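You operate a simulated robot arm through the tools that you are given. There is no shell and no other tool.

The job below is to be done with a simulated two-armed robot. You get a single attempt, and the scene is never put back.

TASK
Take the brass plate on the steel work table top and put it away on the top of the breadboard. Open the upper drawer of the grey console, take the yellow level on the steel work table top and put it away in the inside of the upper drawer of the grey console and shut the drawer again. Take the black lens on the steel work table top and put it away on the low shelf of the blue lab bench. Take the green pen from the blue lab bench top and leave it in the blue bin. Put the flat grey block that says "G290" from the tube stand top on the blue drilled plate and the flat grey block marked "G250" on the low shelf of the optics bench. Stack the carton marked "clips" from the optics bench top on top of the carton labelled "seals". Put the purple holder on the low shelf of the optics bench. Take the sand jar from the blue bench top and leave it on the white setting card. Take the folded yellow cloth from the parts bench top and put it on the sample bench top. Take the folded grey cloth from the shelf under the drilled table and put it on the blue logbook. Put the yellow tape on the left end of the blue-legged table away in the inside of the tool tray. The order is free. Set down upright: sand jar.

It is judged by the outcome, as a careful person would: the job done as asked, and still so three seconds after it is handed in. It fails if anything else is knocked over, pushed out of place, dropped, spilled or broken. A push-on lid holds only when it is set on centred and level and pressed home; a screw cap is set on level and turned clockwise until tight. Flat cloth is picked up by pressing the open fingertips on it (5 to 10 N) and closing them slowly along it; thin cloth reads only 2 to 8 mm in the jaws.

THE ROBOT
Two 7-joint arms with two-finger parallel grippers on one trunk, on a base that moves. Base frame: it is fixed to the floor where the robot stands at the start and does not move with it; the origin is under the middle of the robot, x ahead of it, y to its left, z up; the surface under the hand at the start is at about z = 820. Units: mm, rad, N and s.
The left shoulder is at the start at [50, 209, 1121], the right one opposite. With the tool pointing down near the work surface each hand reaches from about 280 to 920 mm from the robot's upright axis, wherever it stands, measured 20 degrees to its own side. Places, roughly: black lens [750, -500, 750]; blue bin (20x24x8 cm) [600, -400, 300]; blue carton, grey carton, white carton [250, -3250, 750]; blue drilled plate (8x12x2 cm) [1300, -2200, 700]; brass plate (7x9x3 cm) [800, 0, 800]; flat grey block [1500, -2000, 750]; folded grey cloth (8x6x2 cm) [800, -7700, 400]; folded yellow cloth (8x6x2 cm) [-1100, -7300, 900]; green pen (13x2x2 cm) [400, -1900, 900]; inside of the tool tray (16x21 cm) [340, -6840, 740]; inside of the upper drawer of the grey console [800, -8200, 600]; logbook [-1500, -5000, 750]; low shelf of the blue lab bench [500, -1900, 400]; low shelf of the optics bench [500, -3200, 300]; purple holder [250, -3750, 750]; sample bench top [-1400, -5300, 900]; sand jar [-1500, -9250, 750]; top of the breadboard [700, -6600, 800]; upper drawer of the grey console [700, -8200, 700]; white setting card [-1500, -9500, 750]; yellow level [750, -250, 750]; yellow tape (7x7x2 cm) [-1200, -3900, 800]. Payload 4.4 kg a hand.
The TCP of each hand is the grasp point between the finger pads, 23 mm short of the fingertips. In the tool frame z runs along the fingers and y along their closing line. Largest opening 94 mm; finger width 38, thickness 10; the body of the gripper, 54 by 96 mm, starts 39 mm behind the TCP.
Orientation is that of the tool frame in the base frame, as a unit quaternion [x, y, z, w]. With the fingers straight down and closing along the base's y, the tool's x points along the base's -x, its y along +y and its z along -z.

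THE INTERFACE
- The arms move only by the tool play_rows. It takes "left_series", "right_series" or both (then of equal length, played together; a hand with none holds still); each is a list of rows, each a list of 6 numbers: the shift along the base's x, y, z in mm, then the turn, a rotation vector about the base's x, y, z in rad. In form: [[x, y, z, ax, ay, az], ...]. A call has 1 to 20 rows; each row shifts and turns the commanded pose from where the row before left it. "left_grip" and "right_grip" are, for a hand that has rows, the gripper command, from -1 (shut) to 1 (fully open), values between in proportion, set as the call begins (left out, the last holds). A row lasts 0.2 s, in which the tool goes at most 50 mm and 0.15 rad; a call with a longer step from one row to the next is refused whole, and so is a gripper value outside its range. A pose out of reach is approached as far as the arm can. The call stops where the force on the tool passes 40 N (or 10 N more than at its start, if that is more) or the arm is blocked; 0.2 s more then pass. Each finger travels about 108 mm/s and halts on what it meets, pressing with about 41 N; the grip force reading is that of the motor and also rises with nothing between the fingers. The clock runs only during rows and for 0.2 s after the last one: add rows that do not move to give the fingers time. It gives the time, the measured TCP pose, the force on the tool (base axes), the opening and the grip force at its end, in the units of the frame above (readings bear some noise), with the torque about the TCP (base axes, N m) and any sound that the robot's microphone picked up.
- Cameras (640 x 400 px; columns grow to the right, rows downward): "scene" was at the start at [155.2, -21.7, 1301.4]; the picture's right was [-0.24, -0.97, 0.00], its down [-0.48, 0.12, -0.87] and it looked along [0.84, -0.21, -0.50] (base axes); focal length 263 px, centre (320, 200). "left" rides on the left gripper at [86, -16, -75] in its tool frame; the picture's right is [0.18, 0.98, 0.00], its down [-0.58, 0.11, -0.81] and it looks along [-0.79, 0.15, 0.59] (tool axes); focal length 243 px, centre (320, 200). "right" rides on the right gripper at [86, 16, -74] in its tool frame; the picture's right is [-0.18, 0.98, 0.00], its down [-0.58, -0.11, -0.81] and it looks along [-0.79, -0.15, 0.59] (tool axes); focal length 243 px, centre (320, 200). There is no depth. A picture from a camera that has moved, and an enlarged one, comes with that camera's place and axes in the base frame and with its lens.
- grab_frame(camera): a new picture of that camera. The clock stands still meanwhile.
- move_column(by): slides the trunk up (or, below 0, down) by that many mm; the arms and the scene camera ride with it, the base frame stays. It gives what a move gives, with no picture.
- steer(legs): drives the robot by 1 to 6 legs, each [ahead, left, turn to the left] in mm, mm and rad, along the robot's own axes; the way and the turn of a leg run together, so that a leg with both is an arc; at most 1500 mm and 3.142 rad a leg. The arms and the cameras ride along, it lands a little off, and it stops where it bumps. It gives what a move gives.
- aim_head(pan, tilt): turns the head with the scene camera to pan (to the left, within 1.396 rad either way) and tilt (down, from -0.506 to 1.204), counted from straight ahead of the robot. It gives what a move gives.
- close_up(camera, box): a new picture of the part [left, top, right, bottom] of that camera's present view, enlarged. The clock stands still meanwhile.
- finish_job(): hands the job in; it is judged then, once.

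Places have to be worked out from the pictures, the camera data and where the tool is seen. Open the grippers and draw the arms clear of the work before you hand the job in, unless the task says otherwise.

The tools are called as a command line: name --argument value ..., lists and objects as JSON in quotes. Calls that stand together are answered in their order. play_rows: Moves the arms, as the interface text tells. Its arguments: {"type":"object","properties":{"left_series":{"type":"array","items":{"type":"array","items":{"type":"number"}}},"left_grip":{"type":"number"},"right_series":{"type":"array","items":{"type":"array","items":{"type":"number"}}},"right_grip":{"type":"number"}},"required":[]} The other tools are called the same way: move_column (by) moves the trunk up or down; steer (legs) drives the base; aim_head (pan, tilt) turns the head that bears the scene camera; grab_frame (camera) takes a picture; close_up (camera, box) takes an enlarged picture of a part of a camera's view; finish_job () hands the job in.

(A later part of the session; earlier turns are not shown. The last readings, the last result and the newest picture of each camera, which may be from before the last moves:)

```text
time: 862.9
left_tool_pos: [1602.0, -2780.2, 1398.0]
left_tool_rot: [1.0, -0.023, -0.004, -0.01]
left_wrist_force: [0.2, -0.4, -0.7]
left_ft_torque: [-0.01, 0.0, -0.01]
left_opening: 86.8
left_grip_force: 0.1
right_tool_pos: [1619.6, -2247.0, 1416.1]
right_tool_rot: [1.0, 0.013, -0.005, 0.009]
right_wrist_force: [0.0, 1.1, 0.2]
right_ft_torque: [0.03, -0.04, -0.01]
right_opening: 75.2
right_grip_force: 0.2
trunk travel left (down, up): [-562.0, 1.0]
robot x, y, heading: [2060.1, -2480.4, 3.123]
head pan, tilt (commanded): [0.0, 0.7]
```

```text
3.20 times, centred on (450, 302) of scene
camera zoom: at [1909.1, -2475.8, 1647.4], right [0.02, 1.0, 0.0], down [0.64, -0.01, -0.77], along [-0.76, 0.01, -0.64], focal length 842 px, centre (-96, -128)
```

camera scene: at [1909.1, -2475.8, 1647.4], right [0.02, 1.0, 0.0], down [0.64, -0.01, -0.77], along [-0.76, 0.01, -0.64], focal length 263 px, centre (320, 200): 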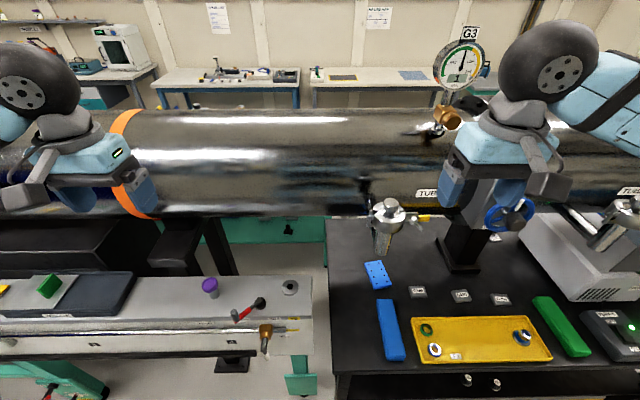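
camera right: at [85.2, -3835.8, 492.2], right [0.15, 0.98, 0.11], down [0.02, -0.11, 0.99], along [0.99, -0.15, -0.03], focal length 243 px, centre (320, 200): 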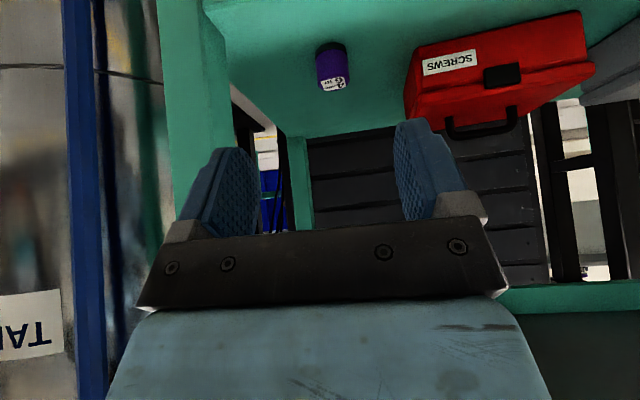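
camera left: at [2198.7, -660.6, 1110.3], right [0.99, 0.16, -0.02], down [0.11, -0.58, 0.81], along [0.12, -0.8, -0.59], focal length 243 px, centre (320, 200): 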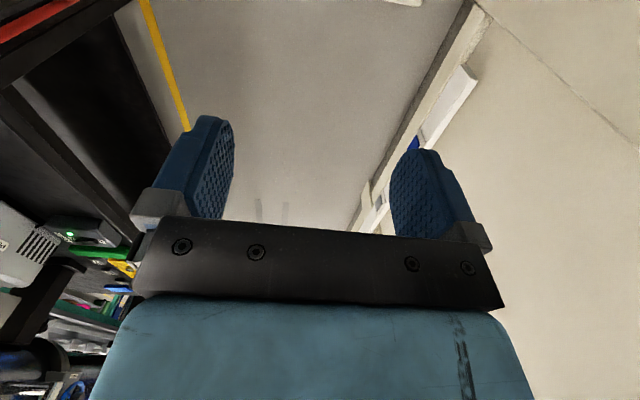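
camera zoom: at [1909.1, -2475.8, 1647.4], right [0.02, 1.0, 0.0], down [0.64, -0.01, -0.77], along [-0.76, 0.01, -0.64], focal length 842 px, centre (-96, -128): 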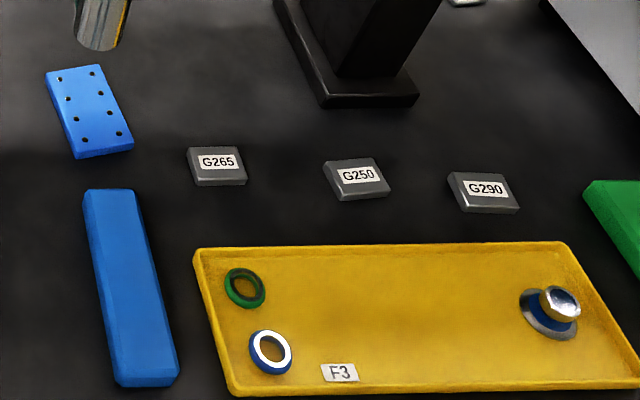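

Labels read clearly: G265, G250 (≈[1396,-1936]) and G290 (≈[1415,-1795]); the blue drilled plate is centred near [1298,-2233]. I sidestep right so that the right arm faces G290, lower the trunk, and look again.

steer --legs '[[-40, -475, 0.015]]'

move_column --by -330

aim_head --pan -0.3 --tilt 0.7

grab_frame --camera "scene"

grab_frame --camera "right"

```text
time: 867.7
left_tool_pos: [1650.8, -2300.6, 1398.1]
left_tool_rot: [1.0, -0.019, -0.005, -0.01]
left_wrist_force: [-0.8, 0.6, -0.5]
left_ft_torque: [0.0, -0.01, -0.02]
left_opening: 87.1
left_grip_force: 0.0
right_tool_pos: [1664.2, -1767.3, 1417.3]
right_tool_rot: [1.0, 0.018, -0.005, 0.009]
right_wrist_force: [-0.1, -0.3, 0.3]
right_ft_torque: [0.01, 0.0, 0.0]
right_opening: 75.4
right_grip_force: 0.0
trunk travel left (down, up): [-562.0, 1.0]
robot x, y, heading: [2106.4, -1996.2, 3.133]
head pan, tilt (commanded): [0.0, 0.7]
```

```text
time: 870.9
left_tool_pos: [1650.4, -2300.3, 1068.3]
left_tool_rot: [1.0, -0.019, -0.004, -0.01]
left_wrist_force: [-0.5, 0.4, -0.7]
left_ft_torque: [-0.01, -0.01, -0.01]
left_opening: 87.1
left_grip_force: 0.1
right_tool_pos: [1665.1, -1767.6, 1087.5]
right_tool_rot: [1.0, 0.018, -0.005, 0.009]
right_wrist_force: [0.6, 0.2, 0.5]
right_ft_torque: [0.01, -0.05, 0.0]
right_opening: 75.1
right_grip_force: 0.1
trunk travel left (down, up): [-232.0, 331.0]
robot x, y, heading: [2104.3, -1993.0, 3.128]
head pan, tilt (commanded): [0.0, 0.7]
```

```text
time: 871.7
left_tool_pos: [1651.0, -2299.6, 1066.8]
left_tool_rot: [1.0, -0.019, -0.005, -0.01]
left_wrist_force: [0.1, 0.4, -0.5]
left_ft_torque: [0.0, 0.0, 0.02]
left_opening: 87.0
left_grip_force: 0.1
right_tool_pos: [1665.0, -1769.4, 1087.5]
right_tool_rot: [1.0, 0.017, -0.005, 0.009]
right_wrist_force: [-1.1, 0.1, 0.8]
right_ft_torque: [0.0, 0.04, 0.0]
right_opening: 75.2
right_grip_force: 0.1
trunk travel left (down, up): [-232.0, 331.0]
robot x, y, heading: [2107.3, -1993.4, 3.132]
head pan, tilt (commanded): [-0.3, 0.7]
```

```text
taken
camera scene: at [1959.5, -1969.3, 1317.4], right [0.3, 0.95, 0.0], down [0.61, -0.2, -0.76], along [-0.73, 0.23, -0.64], focal length 263 px, centre (320, 200)
```

scene: 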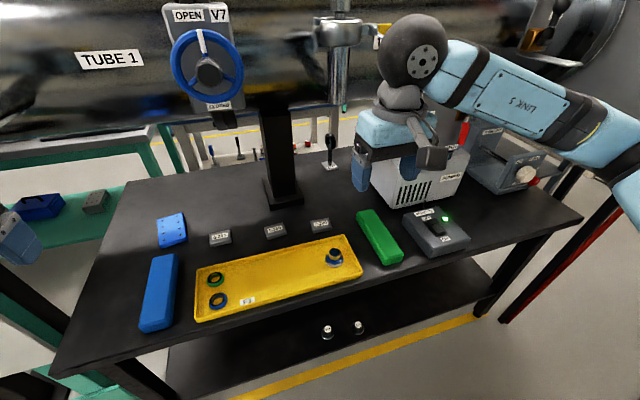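

```text
taken
camera right: at [1753.1, -1779.7, 1162.1], right [-0.15, -0.99, 0.02], down [-0.58, 0.1, 0.81], along [-0.8, 0.11, -0.59], focal length 243 px, centre (320, 200)
```

right: 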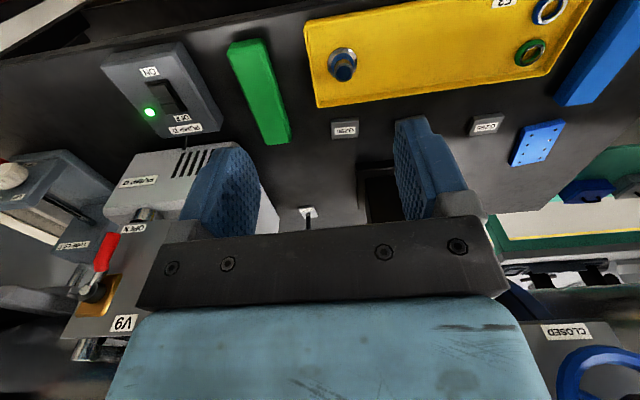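

Triangulation puts G290 near [1395,-1785] with the stand's top around z≈690–700. I bring the open right hand, straight down, over to it at a safe height first.

play_rows --right_series '[[-30, -2, -20, 0, 0, 0], [-30, -2, -20, 0, 0, 0], [-30, -2, -20, 0, 0, 0], [-30, -2, -25, 0, 0, 0], [-30, -2, -25, 0, 0, 0], [-30, -2, -25, 0, 0, 0], [-25, -2, -25, 0, 0, 0], [0, 0, 0, 0, 0, 0]]' --right_grip 1

grab_frame --camera "right"

grab_frame --camera "scene"

```text
time: 873.7
left_tool_pos: [1702.4, -2283.7, 1084.8]
left_tool_rot: [0.999, -0.032, -0.024, -0.007]
left_wrist_force: [0.6, 0.0, 0.6]
left_ft_torque: [-0.04, 0.06, 0.01]
left_opening: 86.8
left_grip_force: 0.0
right_tool_pos: [1537.7, -1789.9, 988.8]
right_tool_rot: [0.996, 0.056, -0.065, 0.027]
right_wrist_force: [0.3, -0.8, 0.8]
right_ft_torque: [0.01, 0.01, -0.01]
right_opening: 94.1
right_grip_force: 0.1
trunk travel left (down, up): [-232.0, 331.0]
robot x, y, heading: [2134.4, -1996.7, 3.109]
head pan, tilt (commanded): [-0.3, 0.7]
stopped in row 8 (right hand): the arm was blocked; the commanded pose is now the measured one
```

```text
taken
camera right: at [1635.4, -1792.1, 1052.7], right [-0.07, -0.99, 0.07], down [-0.48, 0.1, 0.87], along [-0.87, 0.02, -0.49], focal length 243 px, centre (320, 200)
```

right: 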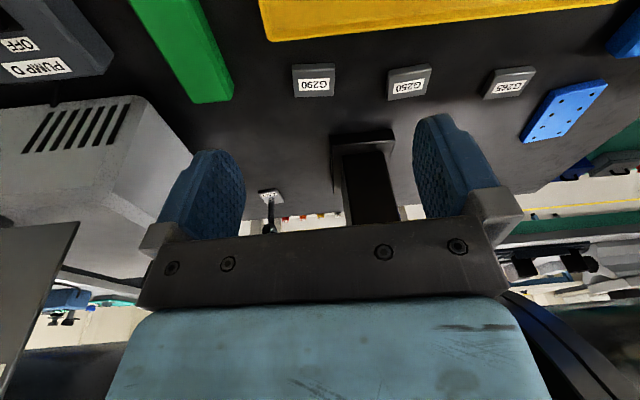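

```text
taken
camera scene: at [2027.5, -1959.8, 1320.6], right [0.33, 0.94, -0.02], down [0.58, -0.21, -0.79], along [-0.75, 0.25, -0.62], focal length 263 px, centre (320, 200)
```

scene: 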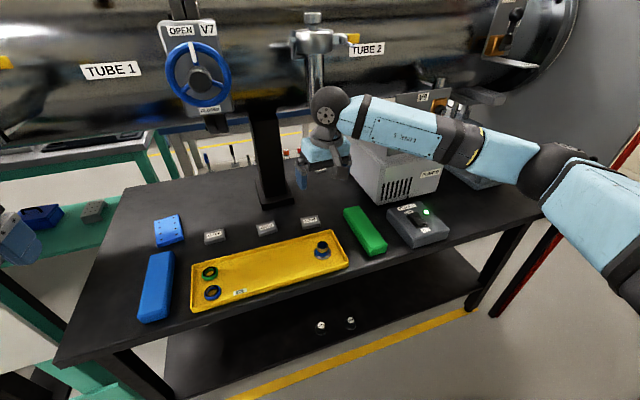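

The wrist met a silver port hanging from the tube above there; I back off at once and straighten the hand. I then go in lower, beneath that port.

play_rows --right_series '[[20, 0, 0, 0, 0, 0], [30, 0, 0, 0.02, -0.042, -0.04], [30, 0, 0, 0.02, -0.042, -0.04], [20, 0, 0, 0.02, -0.042, -0.035], [0, 0, 0, 0, 0, 0]]'

grab_frame --camera "scene"

close_up --camera "scene" --box '[250, 0, 410, 140]'

```text
time: 874.9
left_tool_pos: [1670.4, -2294.0, 1066.9]
left_tool_rot: [1.0, -0.025, -0.006, -0.01]
left_wrist_force: [0.1, 0.6, -0.1]
left_ft_torque: [-0.01, 0.03, 0.04]
left_opening: 87.1
left_grip_force: 0.0
right_tool_pos: [1601.2, -1794.2, 953.3]
right_tool_rot: [0.999, -0.01, 0.03, -0.007]
right_wrist_force: [0.5, -0.6, -0.3]
right_ft_torque: [0.0, -0.02, 0.01]
right_opening: 93.9
right_grip_force: 0.1
trunk travel left (down, up): [-232.0, 331.0]
robot x, y, heading: [2131.1, -1993.3, 3.121]
head pan, tilt (commanded): [-0.3, 0.7]
```

```text
taken
camera scene: at [1984.3, -1966.5, 1317.5], right [0.32, 0.95, 0.0], down [0.61, -0.2, -0.77], along [-0.73, 0.24, -0.64], focal length 263 px, centre (320, 200)
```

scene: 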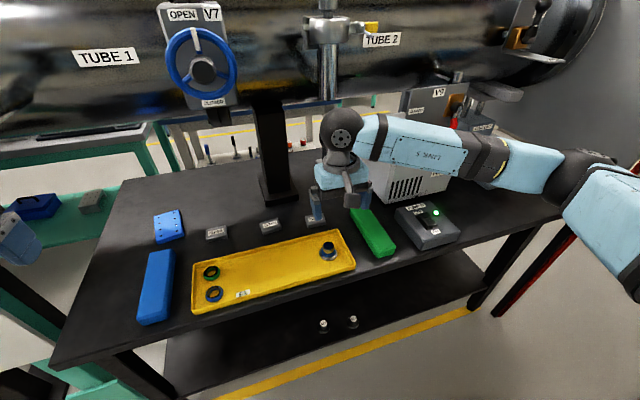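

```text
2.86 times, centred on (330, 70) of scene
camera zoom: at [1984.3, -1966.5, 1317.5], right [0.32, 0.95, 0.0], down [0.61, -0.2, -0.77], along [-0.73, 0.24, -0.64], focal length 751 px, centre (291, 571)
```

zoom: 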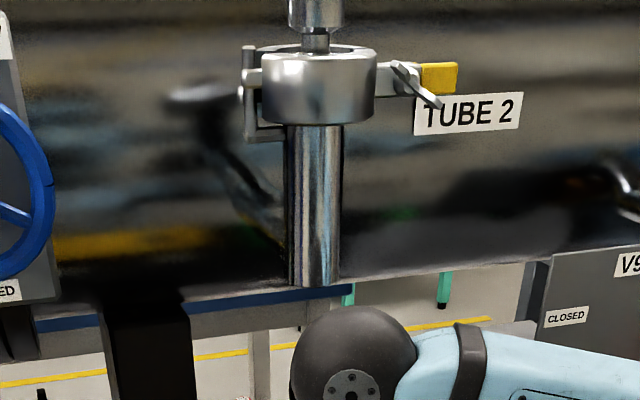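

The port's pipe ends at about z 1105–1120. I level the hand, go down to z≈815 behind the tray, then move in over the tray to the block.

play_rows --right_series '[[0, 0, -35, -0.013, 0.03, 0], [0, 0, -35, 0, 0.03, 0], [0, 0, -35, 0, 0, 0], [0, 2, -33, 0, 0, 0], [0, 0, 0, 0, 0, 0]]'

play_rows --right_series '[[-35, 2, 0, 0, 0, 0], [-35, 2, 0, 0, 0, 0], [-35, 2, 0, 0, 0, 0], [-30, 2, 0, 0, 0, 0], [0, 0, 0, 0, 0, 0]]'

grab_frame --camera "right"

grab_frame --camera "scene"

```text
time: 876.1
left_tool_pos: [1669.0, -2295.0, 1068.0]
left_tool_rot: [1.0, -0.025, -0.005, -0.009]
left_wrist_force: [-0.3, 0.0, 0.7]
left_ft_torque: [0.01, 0.01, 0.03]
left_opening: 87.1
left_grip_force: 0.2
right_tool_pos: [1601.8, -1791.8, 814.5]
right_tool_rot: [1.0, -0.008, 0.001, 0.0]
right_wrist_force: [-0.1, 0.7, 0.0]
right_ft_torque: [-0.01, -0.03, -0.02]
right_opening: 94.4
right_grip_force: 0.1
trunk travel left (down, up): [-232.0, 331.0]
robot x, y, heading: [2132.4, -1997.6, 3.116]
head pan, tilt (commanded): [-0.3, 0.7]
```

```text
time: 877.3
left_tool_pos: [1670.7, -2293.8, 1068.1]
left_tool_rot: [1.0, -0.025, -0.005, -0.01]
left_wrist_force: [0.2, 0.0, -0.4]
left_ft_torque: [-0.01, -0.03, -0.03]
left_opening: 86.9
left_grip_force: 0.1
right_tool_pos: [1464.9, -1785.2, 816.0]
right_tool_rot: [1.0, -0.01, 0.001, -0.001]
right_wrist_force: [0.2, -0.3, 0.0]
right_ft_torque: [-0.01, -0.01, -0.01]
right_opening: 93.9
right_grip_force: 0.1
trunk travel left (down, up): [-232.0, 331.0]
robot x, y, heading: [2128.5, -1997.4, 3.121]
head pan, tilt (commanded): [-0.3, 0.7]
```

```text
taken
camera right: at [1551.4, -1802.0, 891.9], right [-0.2, -0.98, 0.0], down [-0.58, 0.12, 0.81], along [-0.79, 0.16, -0.59], focal length 243 px, centre (320, 200)
```

right: 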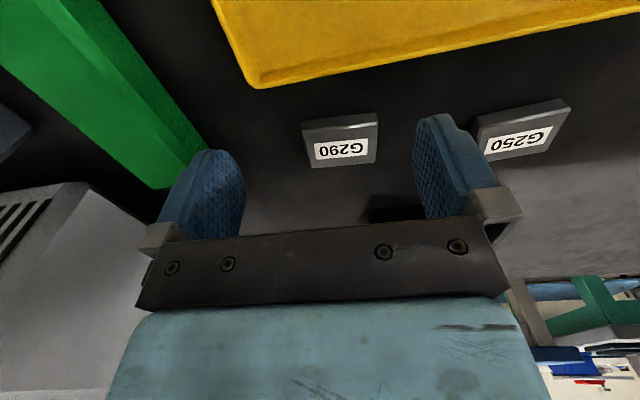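

```text
taken
camera scene: at [1983.6, -1966.7, 1317.5], right [0.32, 0.95, 0.0], down [0.61, -0.2, -0.77], along [-0.73, 0.24, -0.64], focal length 263 px, centre (320, 200)
```

scene: 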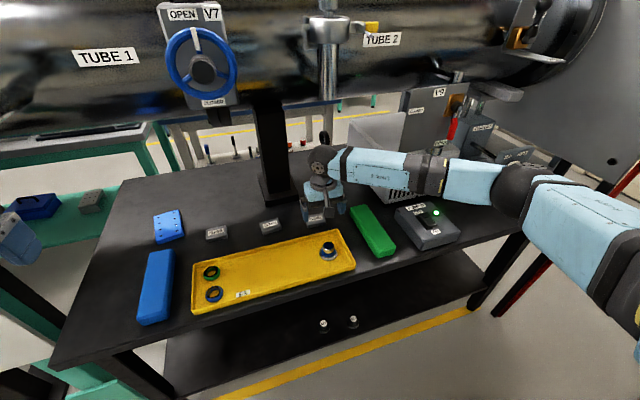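

G290 is centred at [1396,-1793] (63×46 mm). I move over it and descend, the last millimetres finely.

play_rows --right_series '[[-35, -4, 0, 0, 0, 0], [-34, -4, 0, 0, 0, 0], [0, 0, -30, 0, 0, 0], [0, 0, -25, 0, 0, 0], [0, 0, -15, 0, 0, 0], [0, 0, 0, 0, 0, 0]]'

grab_frame --camera "right"

close_up --camera "scene" --box '[240, 130, 380, 240]'

```text
time: 878.7
left_tool_pos: [1670.0, -2295.9, 1067.4]
left_tool_rot: [1.0, -0.025, -0.005, -0.01]
left_wrist_force: [0.2, -0.6, 0.4]
left_ft_torque: [0.03, -0.01, -0.01]
left_opening: 86.9
left_grip_force: 0.0
right_tool_pos: [1397.3, -1792.2, 747.4]
right_tool_rot: [1.0, -0.009, 0.001, 0.001]
right_wrist_force: [-0.3, 0.1, -0.1]
right_ft_torque: [0.02, 0.01, -0.02]
right_opening: 94.0
right_grip_force: 0.0
trunk travel left (down, up): [-232.0, 331.0]
robot x, y, heading: [2132.5, -1995.6, 3.118]
head pan, tilt (commanded): [-0.3, 0.7]
```

```text
taken
camera right: at [1484.7, -1809.9, 821.7], right [-0.2, -0.98, 0.0], down [-0.58, 0.12, 0.81], along [-0.79, 0.16, -0.59], focal length 243 px, centre (320, 200)
```

right: 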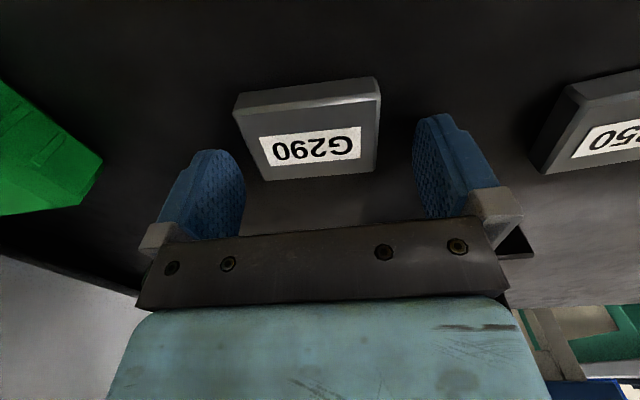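

```text
3.64 times, centred on (310, 185) of scene
camera zoom: at [1983.4, -1967.0, 1317.4], right [0.32, 0.95, 0.0], down [0.61, -0.2, -0.77], along [-0.73, 0.24, -0.64], focal length 956 px, centre (356, 254)
```

zoom: 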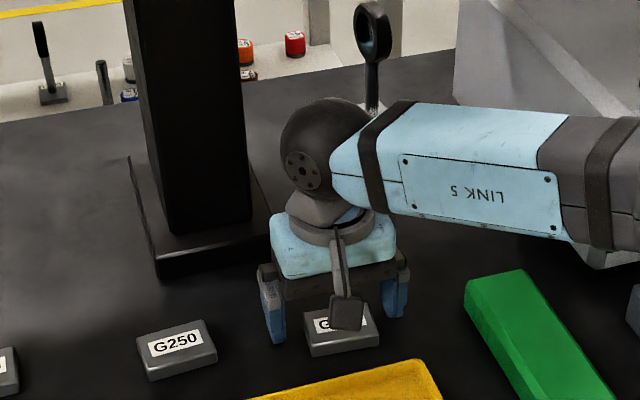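

play_rows --right_series '[[0, 4, -6, 0, 0, 0], [0, 0, -6, 0, 0, 0], [0, 0, -4, 0, 0, 0], [0, 0, 0, 0, 0, 0]]'

play_rows --right_series '[[0, 0, -4, 0, 0, 0], [0, 0, -3, 0, 0, 0], [0, 0, 0, 0, 0, 0]]'

play_rows --right_series '[[0, 0, -3, 0, 0, 0], [0, 0, -2, 0, 0, 0], [0, 0, 0, 0, 0, 0]]'

grab_frame --camera "right"

```text
time: 879.5
left_tool_pos: [1673.8, -2294.7, 1069.2]
left_tool_rot: [1.0, -0.026, -0.007, -0.009]
left_wrist_force: [0.3, -0.7, 0.0]
left_ft_torque: [-0.01, 0.02, 0.0]
left_opening: 86.9
left_grip_force: 0.0
right_tool_pos: [1398.4, -1789.8, 742.9]
right_tool_rot: [1.0, -0.011, -0.003, 0.002]
right_wrist_force: [18.2, -0.4, 24.1]
right_ft_torque: [1.16, -0.92, -1.1]
right_opening: 93.4
right_grip_force: 0.2
trunk travel left (down, up): [-232.0, 331.0]
robot x, y, heading: [2130.7, -1995.0, 3.121]
head pan, tilt (commanded): [-0.3, 0.7]
stopped in row 3 (right hand): the force on the tool passed its limit at 45 N (the readings are from after the stop); the commanded pose is now the measured one
```

```text
time: 879.8
left_tool_pos: [1672.3, -2295.5, 1069.1]
left_tool_rot: [1.0, -0.027, -0.007, -0.01]
left_wrist_force: [-0.5, 0.6, 0.3]
left_ft_torque: [-0.01, 0.01, 0.0]
left_opening: 86.8
left_grip_force: 0.0
right_tool_pos: [1397.6, -1789.2, 742.7]
right_tool_rot: [1.0, -0.01, -0.004, 0.002]
right_wrist_force: [18.6, -0.7, 22.3]
right_ft_torque: [1.09, -0.85, -1.11]
right_opening: 93.8
right_grip_force: 0.1
trunk travel left (down, up): [-232.0, 331.0]
robot x, y, heading: [2130.9, -1996.2, 3.115]
head pan, tilt (commanded): [-0.3, 0.7]
stopped in row 1 (right hand): the force on the tool passed its limit at 44 N (the readings are from after the stop); the commanded pose is now the measured one
```

```text
time: 880.2
left_tool_pos: [1674.9, -2293.4, 1069.1]
left_tool_rot: [1.0, -0.027, -0.006, -0.01]
left_wrist_force: [0.5, 0.8, -0.1]
left_ft_torque: [-0.02, 0.01, -0.01]
left_opening: 86.9
left_grip_force: 0.0
right_tool_pos: [1397.4, -1790.3, 742.4]
right_tool_rot: [1.0, -0.012, -0.002, 0.002]
right_wrist_force: [17.7, -0.8, 22.4]
right_ft_torque: [1.1, -0.87, -1.06]
right_opening: 93.9
right_grip_force: 0.1
trunk travel left (down, up): [-232.0, 331.0]
robot x, y, heading: [2132.9, -1993.2, 3.119]
head pan, tilt (commanded): [-0.3, 0.7]
stopped in row 1 (right hand): the force on the tool passed its limit at 42 N (the readings are from after the stop); the commanded pose is now the measured one
```

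```text
taken
camera right: at [1484.5, -1806.7, 818.2], right [-0.21, -0.98, 0.01], down [-0.57, 0.13, 0.81], along [-0.79, 0.16, -0.59], focal length 243 px, centre (320, 200)
```

right: 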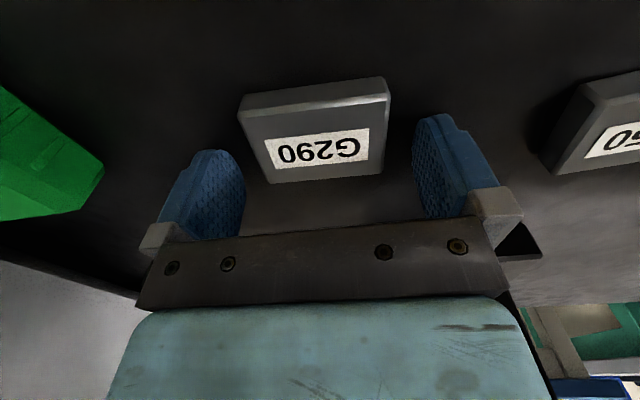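

The fingertips rest on the stand (z≈720). I raise 3 mm, close on G290 and lift slightly.

play_rows --right_series '[[-2, 0, 2, 0, 0, 0], [0, 0, 2, 0, 0, 0], [0, 0, 0, 0, 0, 0]]'

play_rows --right_series '[[0, 0, 0, 0, 0, 0], [0, 0, 0, 0, 0, 0], [0, 0, 0, 0, 0, 0], [0, 0, 0, 0, 0, 0]]' --right_grip -1

play_rows --right_series '[[0, 0, 8, 0, 0, 0], [0, 0, 20, 0, 0, 0], [0, 0, 30, 0, 0, 0], [0, 0, 20, 0, 0, 0], [0, 0, 0, 0, 0, 0]]'

grab_frame --camera "right"

```text
time: 881.0
left_tool_pos: [1671.2, -2293.5, 1067.4]
left_tool_rot: [1.0, -0.026, -0.006, -0.009]
left_wrist_force: [0.3, 0.5, -0.1]
left_ft_torque: [-0.02, -0.03, 0.0]
left_opening: 86.9
left_grip_force: 0.1
right_tool_pos: [1392.9, -1789.1, 742.5]
right_tool_rot: [1.0, -0.01, -0.003, 0.001]
right_wrist_force: [6.4, -2.8, 6.8]
right_ft_torque: [0.34, -0.31, -0.37]
right_opening: 93.1
right_grip_force: 0.0
trunk travel left (down, up): [-232.0, 331.0]
robot x, y, heading: [2136.1, -1994.5, 3.118]
head pan, tilt (commanded): [-0.3, 0.7]
```

```text
time: 882.0
left_tool_pos: [1670.6, -2293.2, 1068.4]
left_tool_rot: [1.0, -0.026, -0.005, -0.01]
left_wrist_force: [1.3, 0.2, 0.1]
left_ft_torque: [-0.01, 0.0, 0.03]
left_opening: 87.0
left_grip_force: 0.0
right_tool_pos: [1392.7, -1788.5, 743.5]
right_tool_rot: [1.0, -0.011, -0.002, 0.001]
right_wrist_force: [-4.2, 2.8, 5.8]
right_ft_torque: [0.18, 0.11, 0.08]
right_opening: 59.7
right_grip_force: 40.8
trunk travel left (down, up): [-232.0, 331.0]
robot x, y, heading: [2133.8, -1993.7, 3.12]
head pan, tilt (commanded): [-0.3, 0.7]
```

```text
time: 883.2
left_tool_pos: [1670.5, -2294.0, 1068.0]
left_tool_rot: [1.0, -0.026, -0.006, -0.009]
left_wrist_force: [0.7, 0.1, 1.1]
left_ft_torque: [0.0, 0.02, -0.01]
left_opening: 87.0
left_grip_force: 0.0
right_tool_pos: [1392.7, -1788.8, 820.2]
right_tool_rot: [1.0, -0.011, 0.0, 0.002]
right_wrist_force: [0.3, 0.0, -1.3]
right_ft_torque: [-0.01, 0.02, 0.0]
right_opening: 59.5
right_grip_force: 41.2
trunk travel left (down, up): [-232.0, 331.0]
robot x, y, heading: [2133.9, -1997.2, 3.113]
head pan, tilt (commanded): [-0.3, 0.7]
```

```text
taken
camera right: at [1479.1, -1805.3, 895.1], right [-0.21, -0.98, 0.0], down [-0.58, 0.12, 0.81], along [-0.79, 0.16, -0.59], focal length 243 px, centre (320, 200)
```

right: 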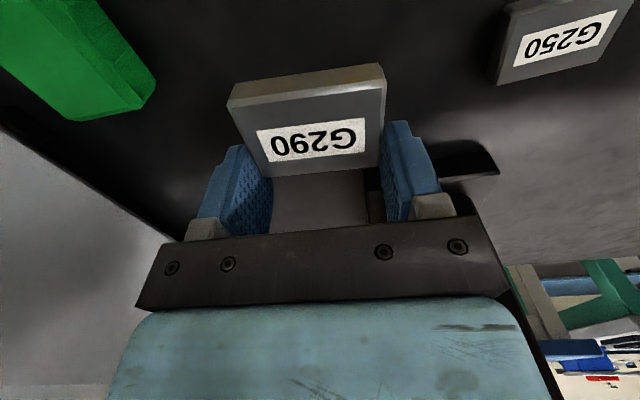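

G290 is held (59.6 mm). I draw it back out over the tray at the same height and sidestep left towards the blue drilled plate.

play_rows --right_series '[[30, 0, 0, 0, 0, 0], [40, 0, 0, 0, 0, 0], [40, 0, 0, 0, 0, 0], [40, 0, 0, 0, 0, 0], [40, 0, 0, 0, 0, 0], [40, 0, 0, 0, 0, 0], [30, 0, 0, 0, 0, 0]]'

steer --legs '[[0, 380, 0.02]]'

aim_head --pan -0.1 --tilt 0.65

grab_frame --camera "scene"

grab_frame --camera "right"

```text
time: 884.8
left_tool_pos: [1671.2, -2293.8, 1066.9]
left_tool_rot: [1.0, -0.027, -0.005, -0.01]
left_wrist_force: [-0.1, -0.9, -0.5]
left_ft_torque: [0.0, -0.02, -0.01]
left_opening: 86.9
left_grip_force: 0.0
right_tool_pos: [1653.9, -1787.9, 820.0]
right_tool_rot: [1.0, -0.011, -0.002, 0.001]
right_wrist_force: [0.2, 0.4, -1.2]
right_ft_torque: [-0.01, 0.03, -0.03]
right_opening: 59.4
right_grip_force: 41.7
trunk travel left (down, up): [-232.0, 331.0]
robot x, y, heading: [2132.6, -1994.0, 3.118]
head pan, tilt (commanded): [-0.3, 0.7]
```

```text
time: 888.7
left_tool_pos: [1670.7, -2681.5, 1067.9]
left_tool_rot: [1.0, -0.018, -0.005, -0.01]
left_wrist_force: [0.5, 0.1, 0.8]
left_ft_torque: [0.01, 0.0, -0.02]
left_opening: 86.8
left_grip_force: 0.1
right_tool_pos: [1644.0, -2178.0, 819.9]
right_tool_rot: [1.0, -0.002, -0.001, 0.001]
right_wrist_force: [-0.4, 0.2, -0.6]
right_ft_torque: [0.04, 0.03, -0.03]
right_opening: 59.4
right_grip_force: 40.9
trunk travel left (down, up): [-232.0, 331.0]
robot x, y, heading: [2125.5, -2377.5, 3.134]
head pan, tilt (commanded): [-0.3, 0.7]
```

```text
time: 889.4
left_tool_pos: [1670.6, -2682.5, 1068.2]
left_tool_rot: [1.0, -0.018, -0.005, -0.009]
left_wrist_force: [0.2, -0.8, 1.0]
left_ft_torque: [0.0, 0.0, 0.0]
left_opening: 87.1
left_grip_force: 0.1
right_tool_pos: [1644.1, -2178.1, 819.3]
right_tool_rot: [1.0, -0.003, -0.002, 0.001]
right_wrist_force: [-0.4, -0.3, -0.9]
right_ft_torque: [0.02, 0.03, -0.01]
right_opening: 59.4
right_grip_force: 41.1
trunk travel left (down, up): [-232.0, 331.0]
robot x, y, heading: [2125.1, -2377.1, 3.134]
head pan, tilt (commanded): [-0.099, 0.649]
```

```text
taken
camera scene: at [1972.8, -2365.8, 1321.8], right [0.11, 0.99, 0.0], down [0.6, -0.06, -0.8], along [-0.79, 0.08, -0.6], focal length 263 px, centre (320, 200)
```

scene: 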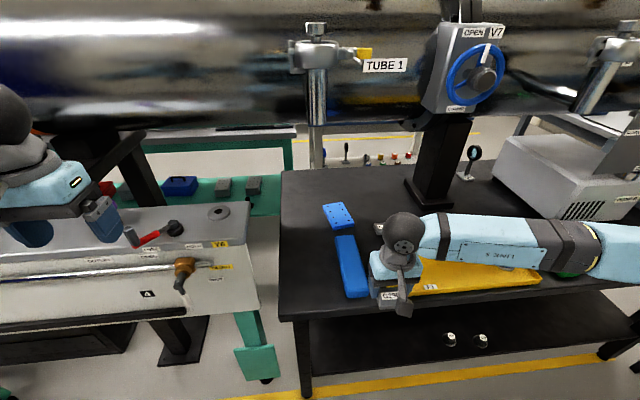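

```text
taken
camera right: at [1731.0, -2193.6, 894.8], right [-0.19, -0.98, 0.0], down [-0.58, 0.11, 0.81], along [-0.79, 0.15, -0.59], focal length 243 px, centre (320, 200)
```

right: 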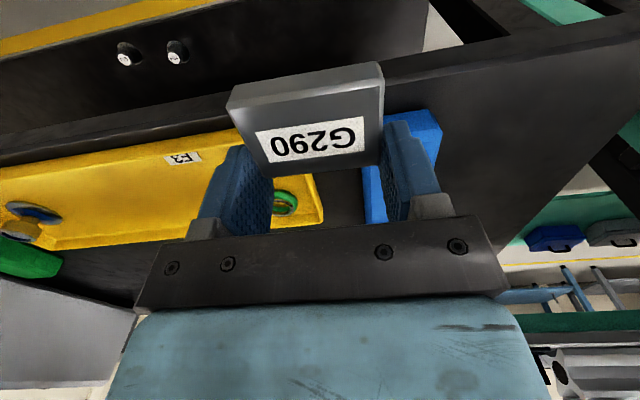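

close_up --camera "scene" --box '[290, 170, 420, 280]'

```text
3.64 times, centred on (355, 225) of scene
camera zoom: at [1972.8, -2365.8, 1321.8], right [0.11, 0.99, 0.0], down [0.6, -0.06, -0.8], along [-0.79, 0.08, -0.6], focal length 956 px, centre (193, 109)
```

zoom: 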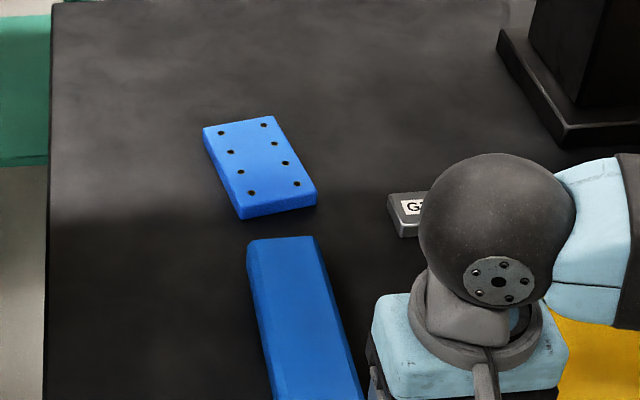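

The plate's centre is at ≈[1291,-2235], turned about 10°. I move in at z≈790 (under the tube) and turn the hand 9° to match.

play_rows --right_series '[[-40, -9, -6, 0, 0, 0.026], [-40, -9, -6, 0, 0, 0.026], [-40, -9, -6, 0, 0, 0.026], [-40, -9, -6, 0, 0, 0.026], [-40, -9, -6, 0, 0, 0.026], [-20, -5, 0, 0, 0, 0.026], [0, 0, 0, 0, 0, 0]]'

grab_frame --camera "right"

grab_frame --camera "scene"

```text
time: 891.0
left_tool_pos: [1669.6, -2681.4, 1067.7]
left_tool_rot: [1.0, -0.018, -0.005, -0.01]
left_wrist_force: [0.1, -0.6, 0.2]
left_ft_torque: [0.01, 0.01, 0.0]
left_opening: 87.0
left_grip_force: 0.1
right_tool_pos: [1421.5, -2228.4, 788.1]
right_tool_rot: [0.997, 0.076, -0.001, 0.002]
right_wrist_force: [0.8, -0.9, -1.0]
right_ft_torque: [-0.01, 0.07, 0.0]
right_opening: 58.9
right_grip_force: 40.7
trunk travel left (down, up): [-232.0, 331.0]
robot x, y, heading: [2129.0, -2374.7, 3.134]
head pan, tilt (commanded): [-0.099, 0.649]
```

```text
taken
camera right: at [1510.3, -2230.7, 864.0], right [-0.03, -1.0, 0.0], down [-0.59, 0.02, 0.81], along [-0.81, 0.02, -0.59], focal length 243 px, centre (320, 200)
```

right: 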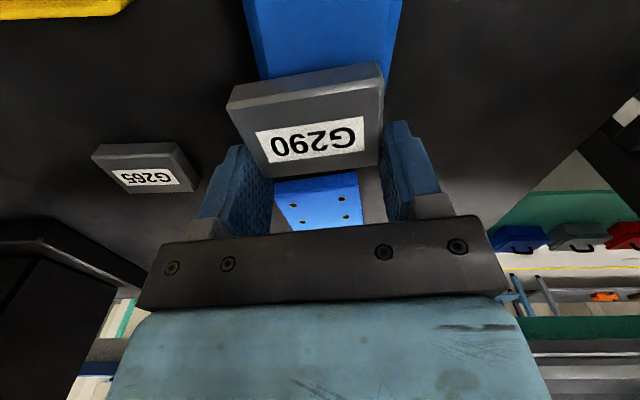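

```text
taken
camera scene: at [1972.8, -2365.7, 1321.8], right [0.11, 0.99, 0.0], down [0.6, -0.06, -0.8], along [-0.79, 0.08, -0.6], focal length 263 px, centre (320, 200)
```

scene: 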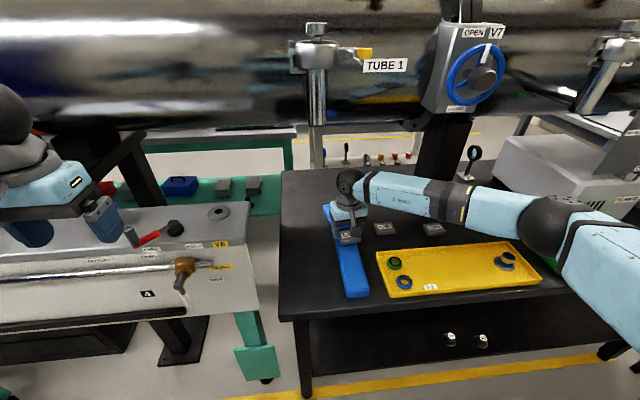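

The camera refines the plate centre to ≈[1308,-2233]; the block sits 20 mm towards me in the grip. I move to TCP ≈[1288,-2236] over the plate.

play_rows --right_series '[[-33, -2, 0, 0, 0, 0.01], [-33, -2, 0, 0, 0, 0], [-33, -2, 0, 0, 0, 0], [-33, -1, 0, 0, 0, 0], [0, 0, 0, 0, 0, 0]]'

grab_frame --camera "right"

close_up --camera "scene" --box '[270, 130, 420, 250]'

```text
time: 892.2
left_tool_pos: [1670.4, -2681.1, 1069.3]
left_tool_rot: [1.0, -0.018, -0.005, -0.009]
left_wrist_force: [1.2, -1.2, 0.3]
left_ft_torque: [0.0, 0.01, -0.05]
left_opening: 87.1
left_grip_force: 0.1
right_tool_pos: [1297.2, -2234.7, 789.5]
right_tool_rot: [0.997, 0.081, -0.002, 0.003]
right_wrist_force: [0.3, 1.7, -1.1]
right_ft_torque: [0.0, 0.06, -0.05]
right_opening: 58.9
right_grip_force: 41.6
trunk travel left (down, up): [-232.0, 331.0]
robot x, y, heading: [2128.4, -2377.3, 3.134]
head pan, tilt (commanded): [-0.099, 0.649]
```

```text
taken
camera right: at [1384.8, -2236.0, 864.8], right [-0.02, -1.0, 0.01], down [-0.59, 0.02, 0.81], along [-0.81, 0.02, -0.59], focal length 243 px, centre (320, 200)
```

right: 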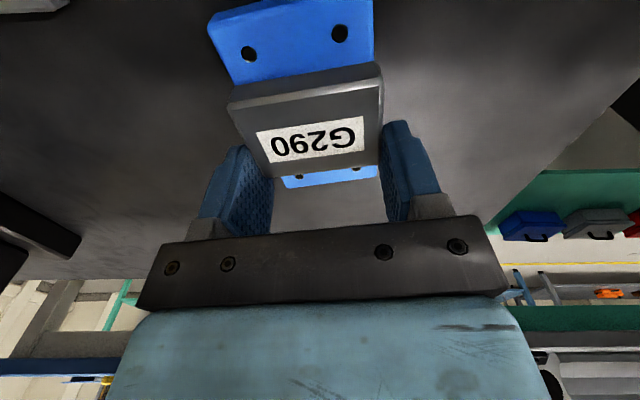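

```text
3.33 times, centred on (345, 190) of scene
camera zoom: at [1972.7, -2364.3, 1321.8], right [0.11, 0.99, 0.0], down [0.6, -0.07, -0.8], along [-0.79, 0.08, -0.6], focal length 877 px, centre (237, 233)
```

zoom: 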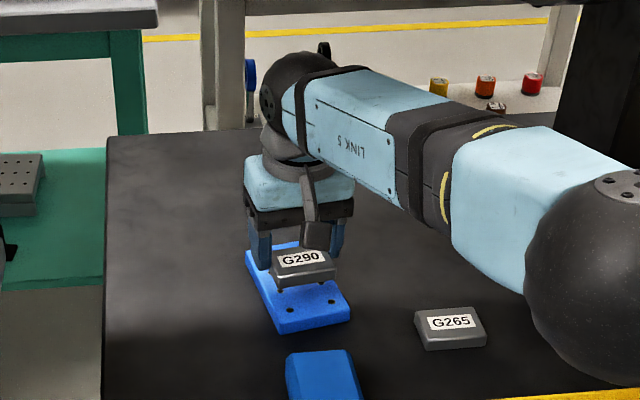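

The plate centre measures [1293,-2232] from this close view, so I shift another 20 mm inwards and lower to contact.

play_rows --right_series '[[-10, 1, -4, 0, 0, 0], [-11, 1, -5, 0, 0, 0], [0, 0, -5, 0, 0, 0], [0, 0, 0, 0, 0, 0]]'

grab_frame --camera "right"

play_rows --right_series '[[0, 0, -4, 0, 0, 0], [0, 0, -3, 0, 0, 0], [0, 0, 0, 0, 0, 0]]'

play_rows --right_series '[[0, 0, -2, 0, 0, 0], [0, 0, -2, 0, 0, 0], [0, 0, 0, 0, 0, 0]]'

```text
time: 893.2
left_tool_pos: [1670.3, -2681.0, 1066.6]
left_tool_rot: [1.0, -0.018, -0.005, -0.01]
left_wrist_force: [0.0, -0.4, -0.1]
left_ft_torque: [-0.01, -0.01, -0.02]
left_opening: 87.1
left_grip_force: 0.0
right_tool_pos: [1296.5, -2232.3, 784.8]
right_tool_rot: [0.997, 0.08, -0.003, 0.003]
right_wrist_force: [-0.5, 0.7, -1.4]
right_ft_torque: [0.02, 0.03, 0.01]
right_opening: 59.1
right_grip_force: 41.2
right hand out of reach, approached as far as the arm can: row 1, 2
trunk travel left (down, up): [-232.0, 331.0]
robot x, y, heading: [2128.6, -2374.2, 3.139]
head pan, tilt (commanded): [-0.099, 0.649]
```

```text
taken
camera right: at [1385.7, -2233.5, 859.5], right [-0.02, -1.0, 0.0], down [-0.59, 0.02, 0.81], along [-0.81, 0.02, -0.59], focal length 243 px, centre (320, 200)
```

right: 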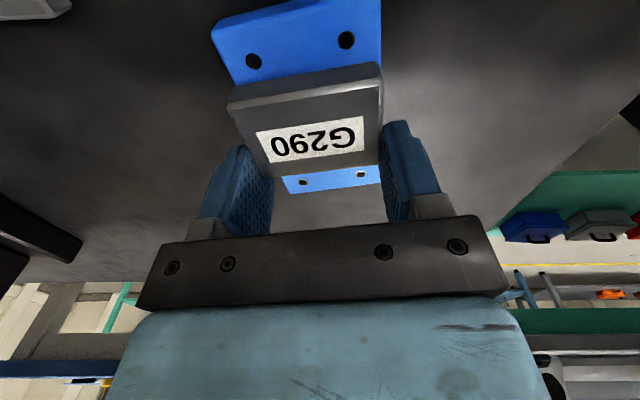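

```text
time: 894.0
left_tool_pos: [1671.2, -2681.5, 1066.7]
left_tool_rot: [1.0, -0.017, -0.004, -0.011]
left_wrist_force: [0.9, -0.5, -0.2]
left_ft_torque: [-0.01, 0.02, 0.02]
left_opening: 87.1
left_grip_force: 0.2
right_tool_pos: [1299.2, -2230.8, 777.5]
right_tool_rot: [0.997, 0.08, -0.001, 0.002]
right_wrist_force: [-0.6, 0.1, -1.5]
right_ft_torque: [0.03, 0.04, 0.0]
right_opening: 59.2
right_grip_force: 40.7
right hand out of reach, approached as far as the arm can: row 2
trunk travel left (down, up): [-232.0, 331.0]
robot x, y, heading: [2125.0, -2376.9, 3.131]
head pan, tilt (commanded): [-0.099, 0.649]
```

```text
time: 894.8
left_tool_pos: [1669.9, -2682.0, 1066.8]
left_tool_rot: [1.0, -0.017, -0.005, -0.01]
left_wrist_force: [0.2, -0.4, 0.7]
left_ft_torque: [-0.03, 0.0, -0.03]
left_opening: 86.8
left_grip_force: 0.1
right_tool_pos: [1299.8, -2231.1, 773.7]
right_tool_rot: [0.997, 0.08, -0.002, 0.002]
right_wrist_force: [-0.3, 0.6, -0.7]
right_ft_torque: [-0.02, 0.04, -0.01]
right_opening: 59.2
right_grip_force: 40.9
trunk travel left (down, up): [-232.0, 331.0]
robot x, y, heading: [2123.7, -2375.6, 3.133]
head pan, tilt (commanded): [-0.099, 0.649]
```

The arm is at its reach limit here. I raise and pull the hand back 45 mm, step the robot 70 mm closer, and check.

play_rows --right_series '[[10, 0, 8, 0, 0, 0], [20, 0, 8, 0, 0, 0], [15, 0, 0, 0, 0, 0]]'

steer --legs '[[70, 0, 0]]'

grab_frame --camera "right"

```text
time: 895.6
left_tool_pos: [1670.5, -2681.1, 1066.8]
left_tool_rot: [1.0, -0.017, -0.005, -0.01]
left_wrist_force: [-0.3, -0.9, -0.4]
left_ft_torque: [-0.03, 0.04, 0.01]
left_opening: 86.8
left_grip_force: 0.0
right_tool_pos: [1345.0, -2231.6, 789.2]
right_tool_rot: [0.997, 0.08, -0.002, 0.002]
right_wrist_force: [0.1, 0.1, -0.2]
right_ft_torque: [-0.01, 0.01, 0.02]
right_opening: 59.2
right_grip_force: 40.8
trunk travel left (down, up): [-232.0, 331.0]
robot x, y, heading: [2127.5, -2377.7, 3.135]
head pan, tilt (commanded): [-0.099, 0.649]
```

```text
time: 896.6
left_tool_pos: [1601.5, -2680.9, 1067.1]
left_tool_rot: [1.0, -0.018, -0.004, -0.009]
left_wrist_force: [-0.3, -0.1, 0.6]
left_ft_torque: [-0.01, -0.01, -0.02]
left_opening: 86.9
left_grip_force: 0.1
right_tool_pos: [1275.2, -2232.4, 788.7]
right_tool_rot: [0.997, 0.081, -0.001, 0.002]
right_wrist_force: [0.1, 0.1, -1.6]
right_ft_torque: [0.01, 0.01, -0.01]
right_opening: 59.4
right_grip_force: 40.6
trunk travel left (down, up): [-232.0, 331.0]
robot x, y, heading: [2057.0, -2376.1, 3.137]
head pan, tilt (commanded): [-0.099, 0.649]
```

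```text
taken
camera right: at [1364.1, -2232.3, 864.2], right [-0.02, -1.0, 0.0], down [-0.59, 0.02, 0.81], along [-0.81, 0.02, -0.59], focal length 243 px, centre (320, 200)
```

right: 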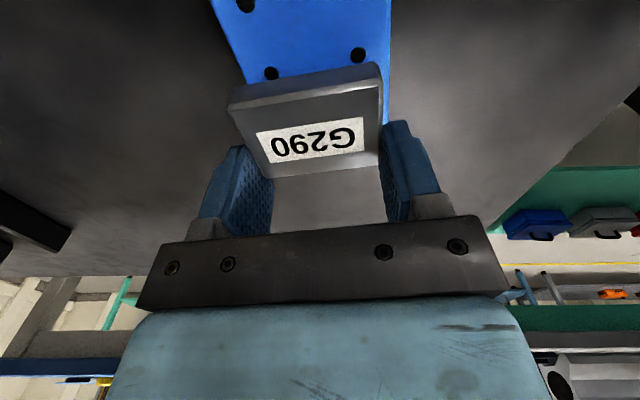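

The block is now over the plate's centre within a few millimetres. I lower it finely to contact.

play_rows --right_series '[[-2, 0, -8, 0, 0, 0], [0, 0, -6, 0, 0, 0], [0, 0, -4, 0, 0, 0], [0, 0, 0, 0, 0, 0]]'

play_rows --right_series '[[0, 0, -3, 0, 0, 0], [0, 0, -2, 0, 0, 0], [0, 0, 0, 0, 0, 0]]'

play_rows --right_series '[[0, 0, -2, 0, 0, 0], [0, 0, -2, 0, 0, 0], [0, 0, 0, 0, 0, 0]]'

close_up --camera "scene" --box '[270, 130, 420, 250]'

```text
time: 897.6
left_tool_pos: [1599.8, -2680.0, 1066.8]
left_tool_rot: [1.0, -0.017, -0.004, -0.01]
left_wrist_force: [-0.1, 1.1, -0.7]
left_ft_torque: [0.0, 0.01, -0.01]
left_opening: 87.0
left_grip_force: 0.1
right_tool_pos: [1275.4, -2231.4, 772.1]
right_tool_rot: [0.997, 0.08, -0.001, 0.002]
right_wrist_force: [-0.7, -0.9, -1.4]
right_ft_torque: [0.02, 0.0, -0.01]
right_opening: 59.2
right_grip_force: 41.0
trunk travel left (down, up): [-232.0, 331.0]
robot x, y, heading: [2055.9, -2377.7, 3.135]
head pan, tilt (commanded): [-0.099, 0.649]
```

```text
time: 898.4
left_tool_pos: [1601.0, -2681.0, 1068.4]
left_tool_rot: [1.0, -0.018, -0.006, -0.009]
left_wrist_force: [-1.7, 1.4, 0.2]
left_ft_torque: [0.0, -0.02, 0.01]
left_opening: 87.0
left_grip_force: 0.1
right_tool_pos: [1275.1, -2230.8, 768.0]
right_tool_rot: [0.997, 0.08, 0.0, 0.003]
right_wrist_force: [0.2, -1.0, -1.7]
right_ft_torque: [-0.04, 0.03, 0.03]
right_opening: 58.9
right_grip_force: 40.9
trunk travel left (down, up): [-232.0, 331.0]
robot x, y, heading: [2057.4, -2377.2, 3.139]
head pan, tilt (commanded): [-0.099, 0.649]
```

```text
time: 899.2
left_tool_pos: [1602.0, -2680.1, 1068.4]
left_tool_rot: [1.0, -0.017, -0.005, -0.009]
left_wrist_force: [-0.1, -0.6, -0.4]
left_ft_torque: [-0.04, -0.02, 0.01]
left_opening: 86.8
left_grip_force: 0.1
right_tool_pos: [1273.7, -2230.4, 763.1]
right_tool_rot: [0.997, 0.081, -0.001, 0.002]
right_wrist_force: [0.6, -0.6, -0.8]
right_ft_torque: [-0.03, -0.02, -0.04]
right_opening: 59.2
right_grip_force: 41.6
trunk travel left (down, up): [-232.0, 331.0]
robot x, y, heading: [2059.8, -2376.9, 3.132]
head pan, tilt (commanded): [-0.099, 0.649]
```

```text
3.33 times, centred on (345, 190) of scene
camera zoom: at [1903.9, -2365.4, 1321.8], right [0.11, 0.99, 0.0], down [0.6, -0.06, -0.8], along [-0.79, 0.08, -0.6], focal length 877 px, centre (237, 233)
```

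zoom: 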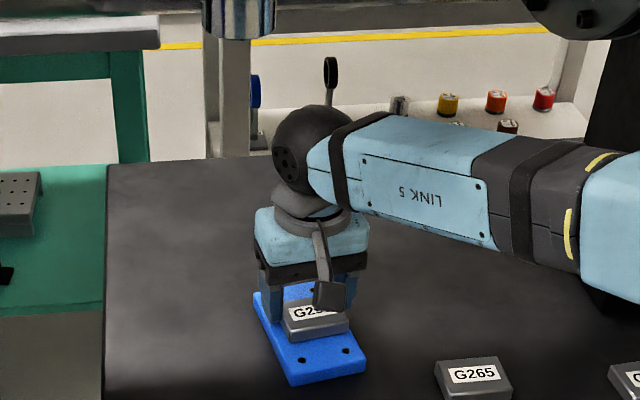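

play_rows --right_series '[[0, 0, -2, 0, 0, 0], [0, 0, -2, 0, 0, 0], [0, 0, 0, 0, 0, 0]]'

play_rows --right_series '[[0, 0, -2, 0, 0, 0], [0, 0, -2, 0, 0, 0], [0, 0, 0, 0, 0, 0]]'

```text
time: 900.0
left_tool_pos: [1603.0, -2683.2, 1068.2]
left_tool_rot: [1.0, -0.017, -0.005, -0.009]
left_wrist_force: [-0.3, -0.1, -0.2]
left_ft_torque: [-0.02, 0.01, -0.03]
left_opening: 87.4
left_grip_force: 0.2
right_tool_pos: [1273.6, -2229.4, 761.5]
right_tool_rot: [0.997, 0.08, -0.003, 0.002]
right_wrist_force: [-5.2, 1.1, 17.5]
right_ft_torque: [0.43, -0.21, 0.14]
right_opening: 59.2
right_grip_force: 41.1
trunk travel left (down, up): [-232.0, 331.0]
robot x, y, heading: [2056.9, -2378.6, 3.138]
head pan, tilt (commanded): [-0.099, 0.649]
```

```text
time: 900.8
left_tool_pos: [1604.3, -2681.8, 1069.1]
left_tool_rot: [1.0, -0.018, -0.006, -0.01]
left_wrist_force: [0.6, 0.1, 0.3]
left_ft_torque: [-0.02, 0.04, 0.02]
left_opening: 86.9
left_grip_force: 0.0
right_tool_pos: [1274.3, -2231.0, 762.0]
right_tool_rot: [0.997, 0.08, -0.006, 0.001]
right_wrist_force: [-6.4, 3.1, 38.2]
right_ft_torque: [0.2, -0.74, 0.03]
right_opening: 59.2
right_grip_force: 40.6
trunk travel left (down, up): [-232.0, 331.0]
robot x, y, heading: [2057.3, -2379.6, 3.14]
head pan, tilt (commanded): [-0.099, 0.649]
```

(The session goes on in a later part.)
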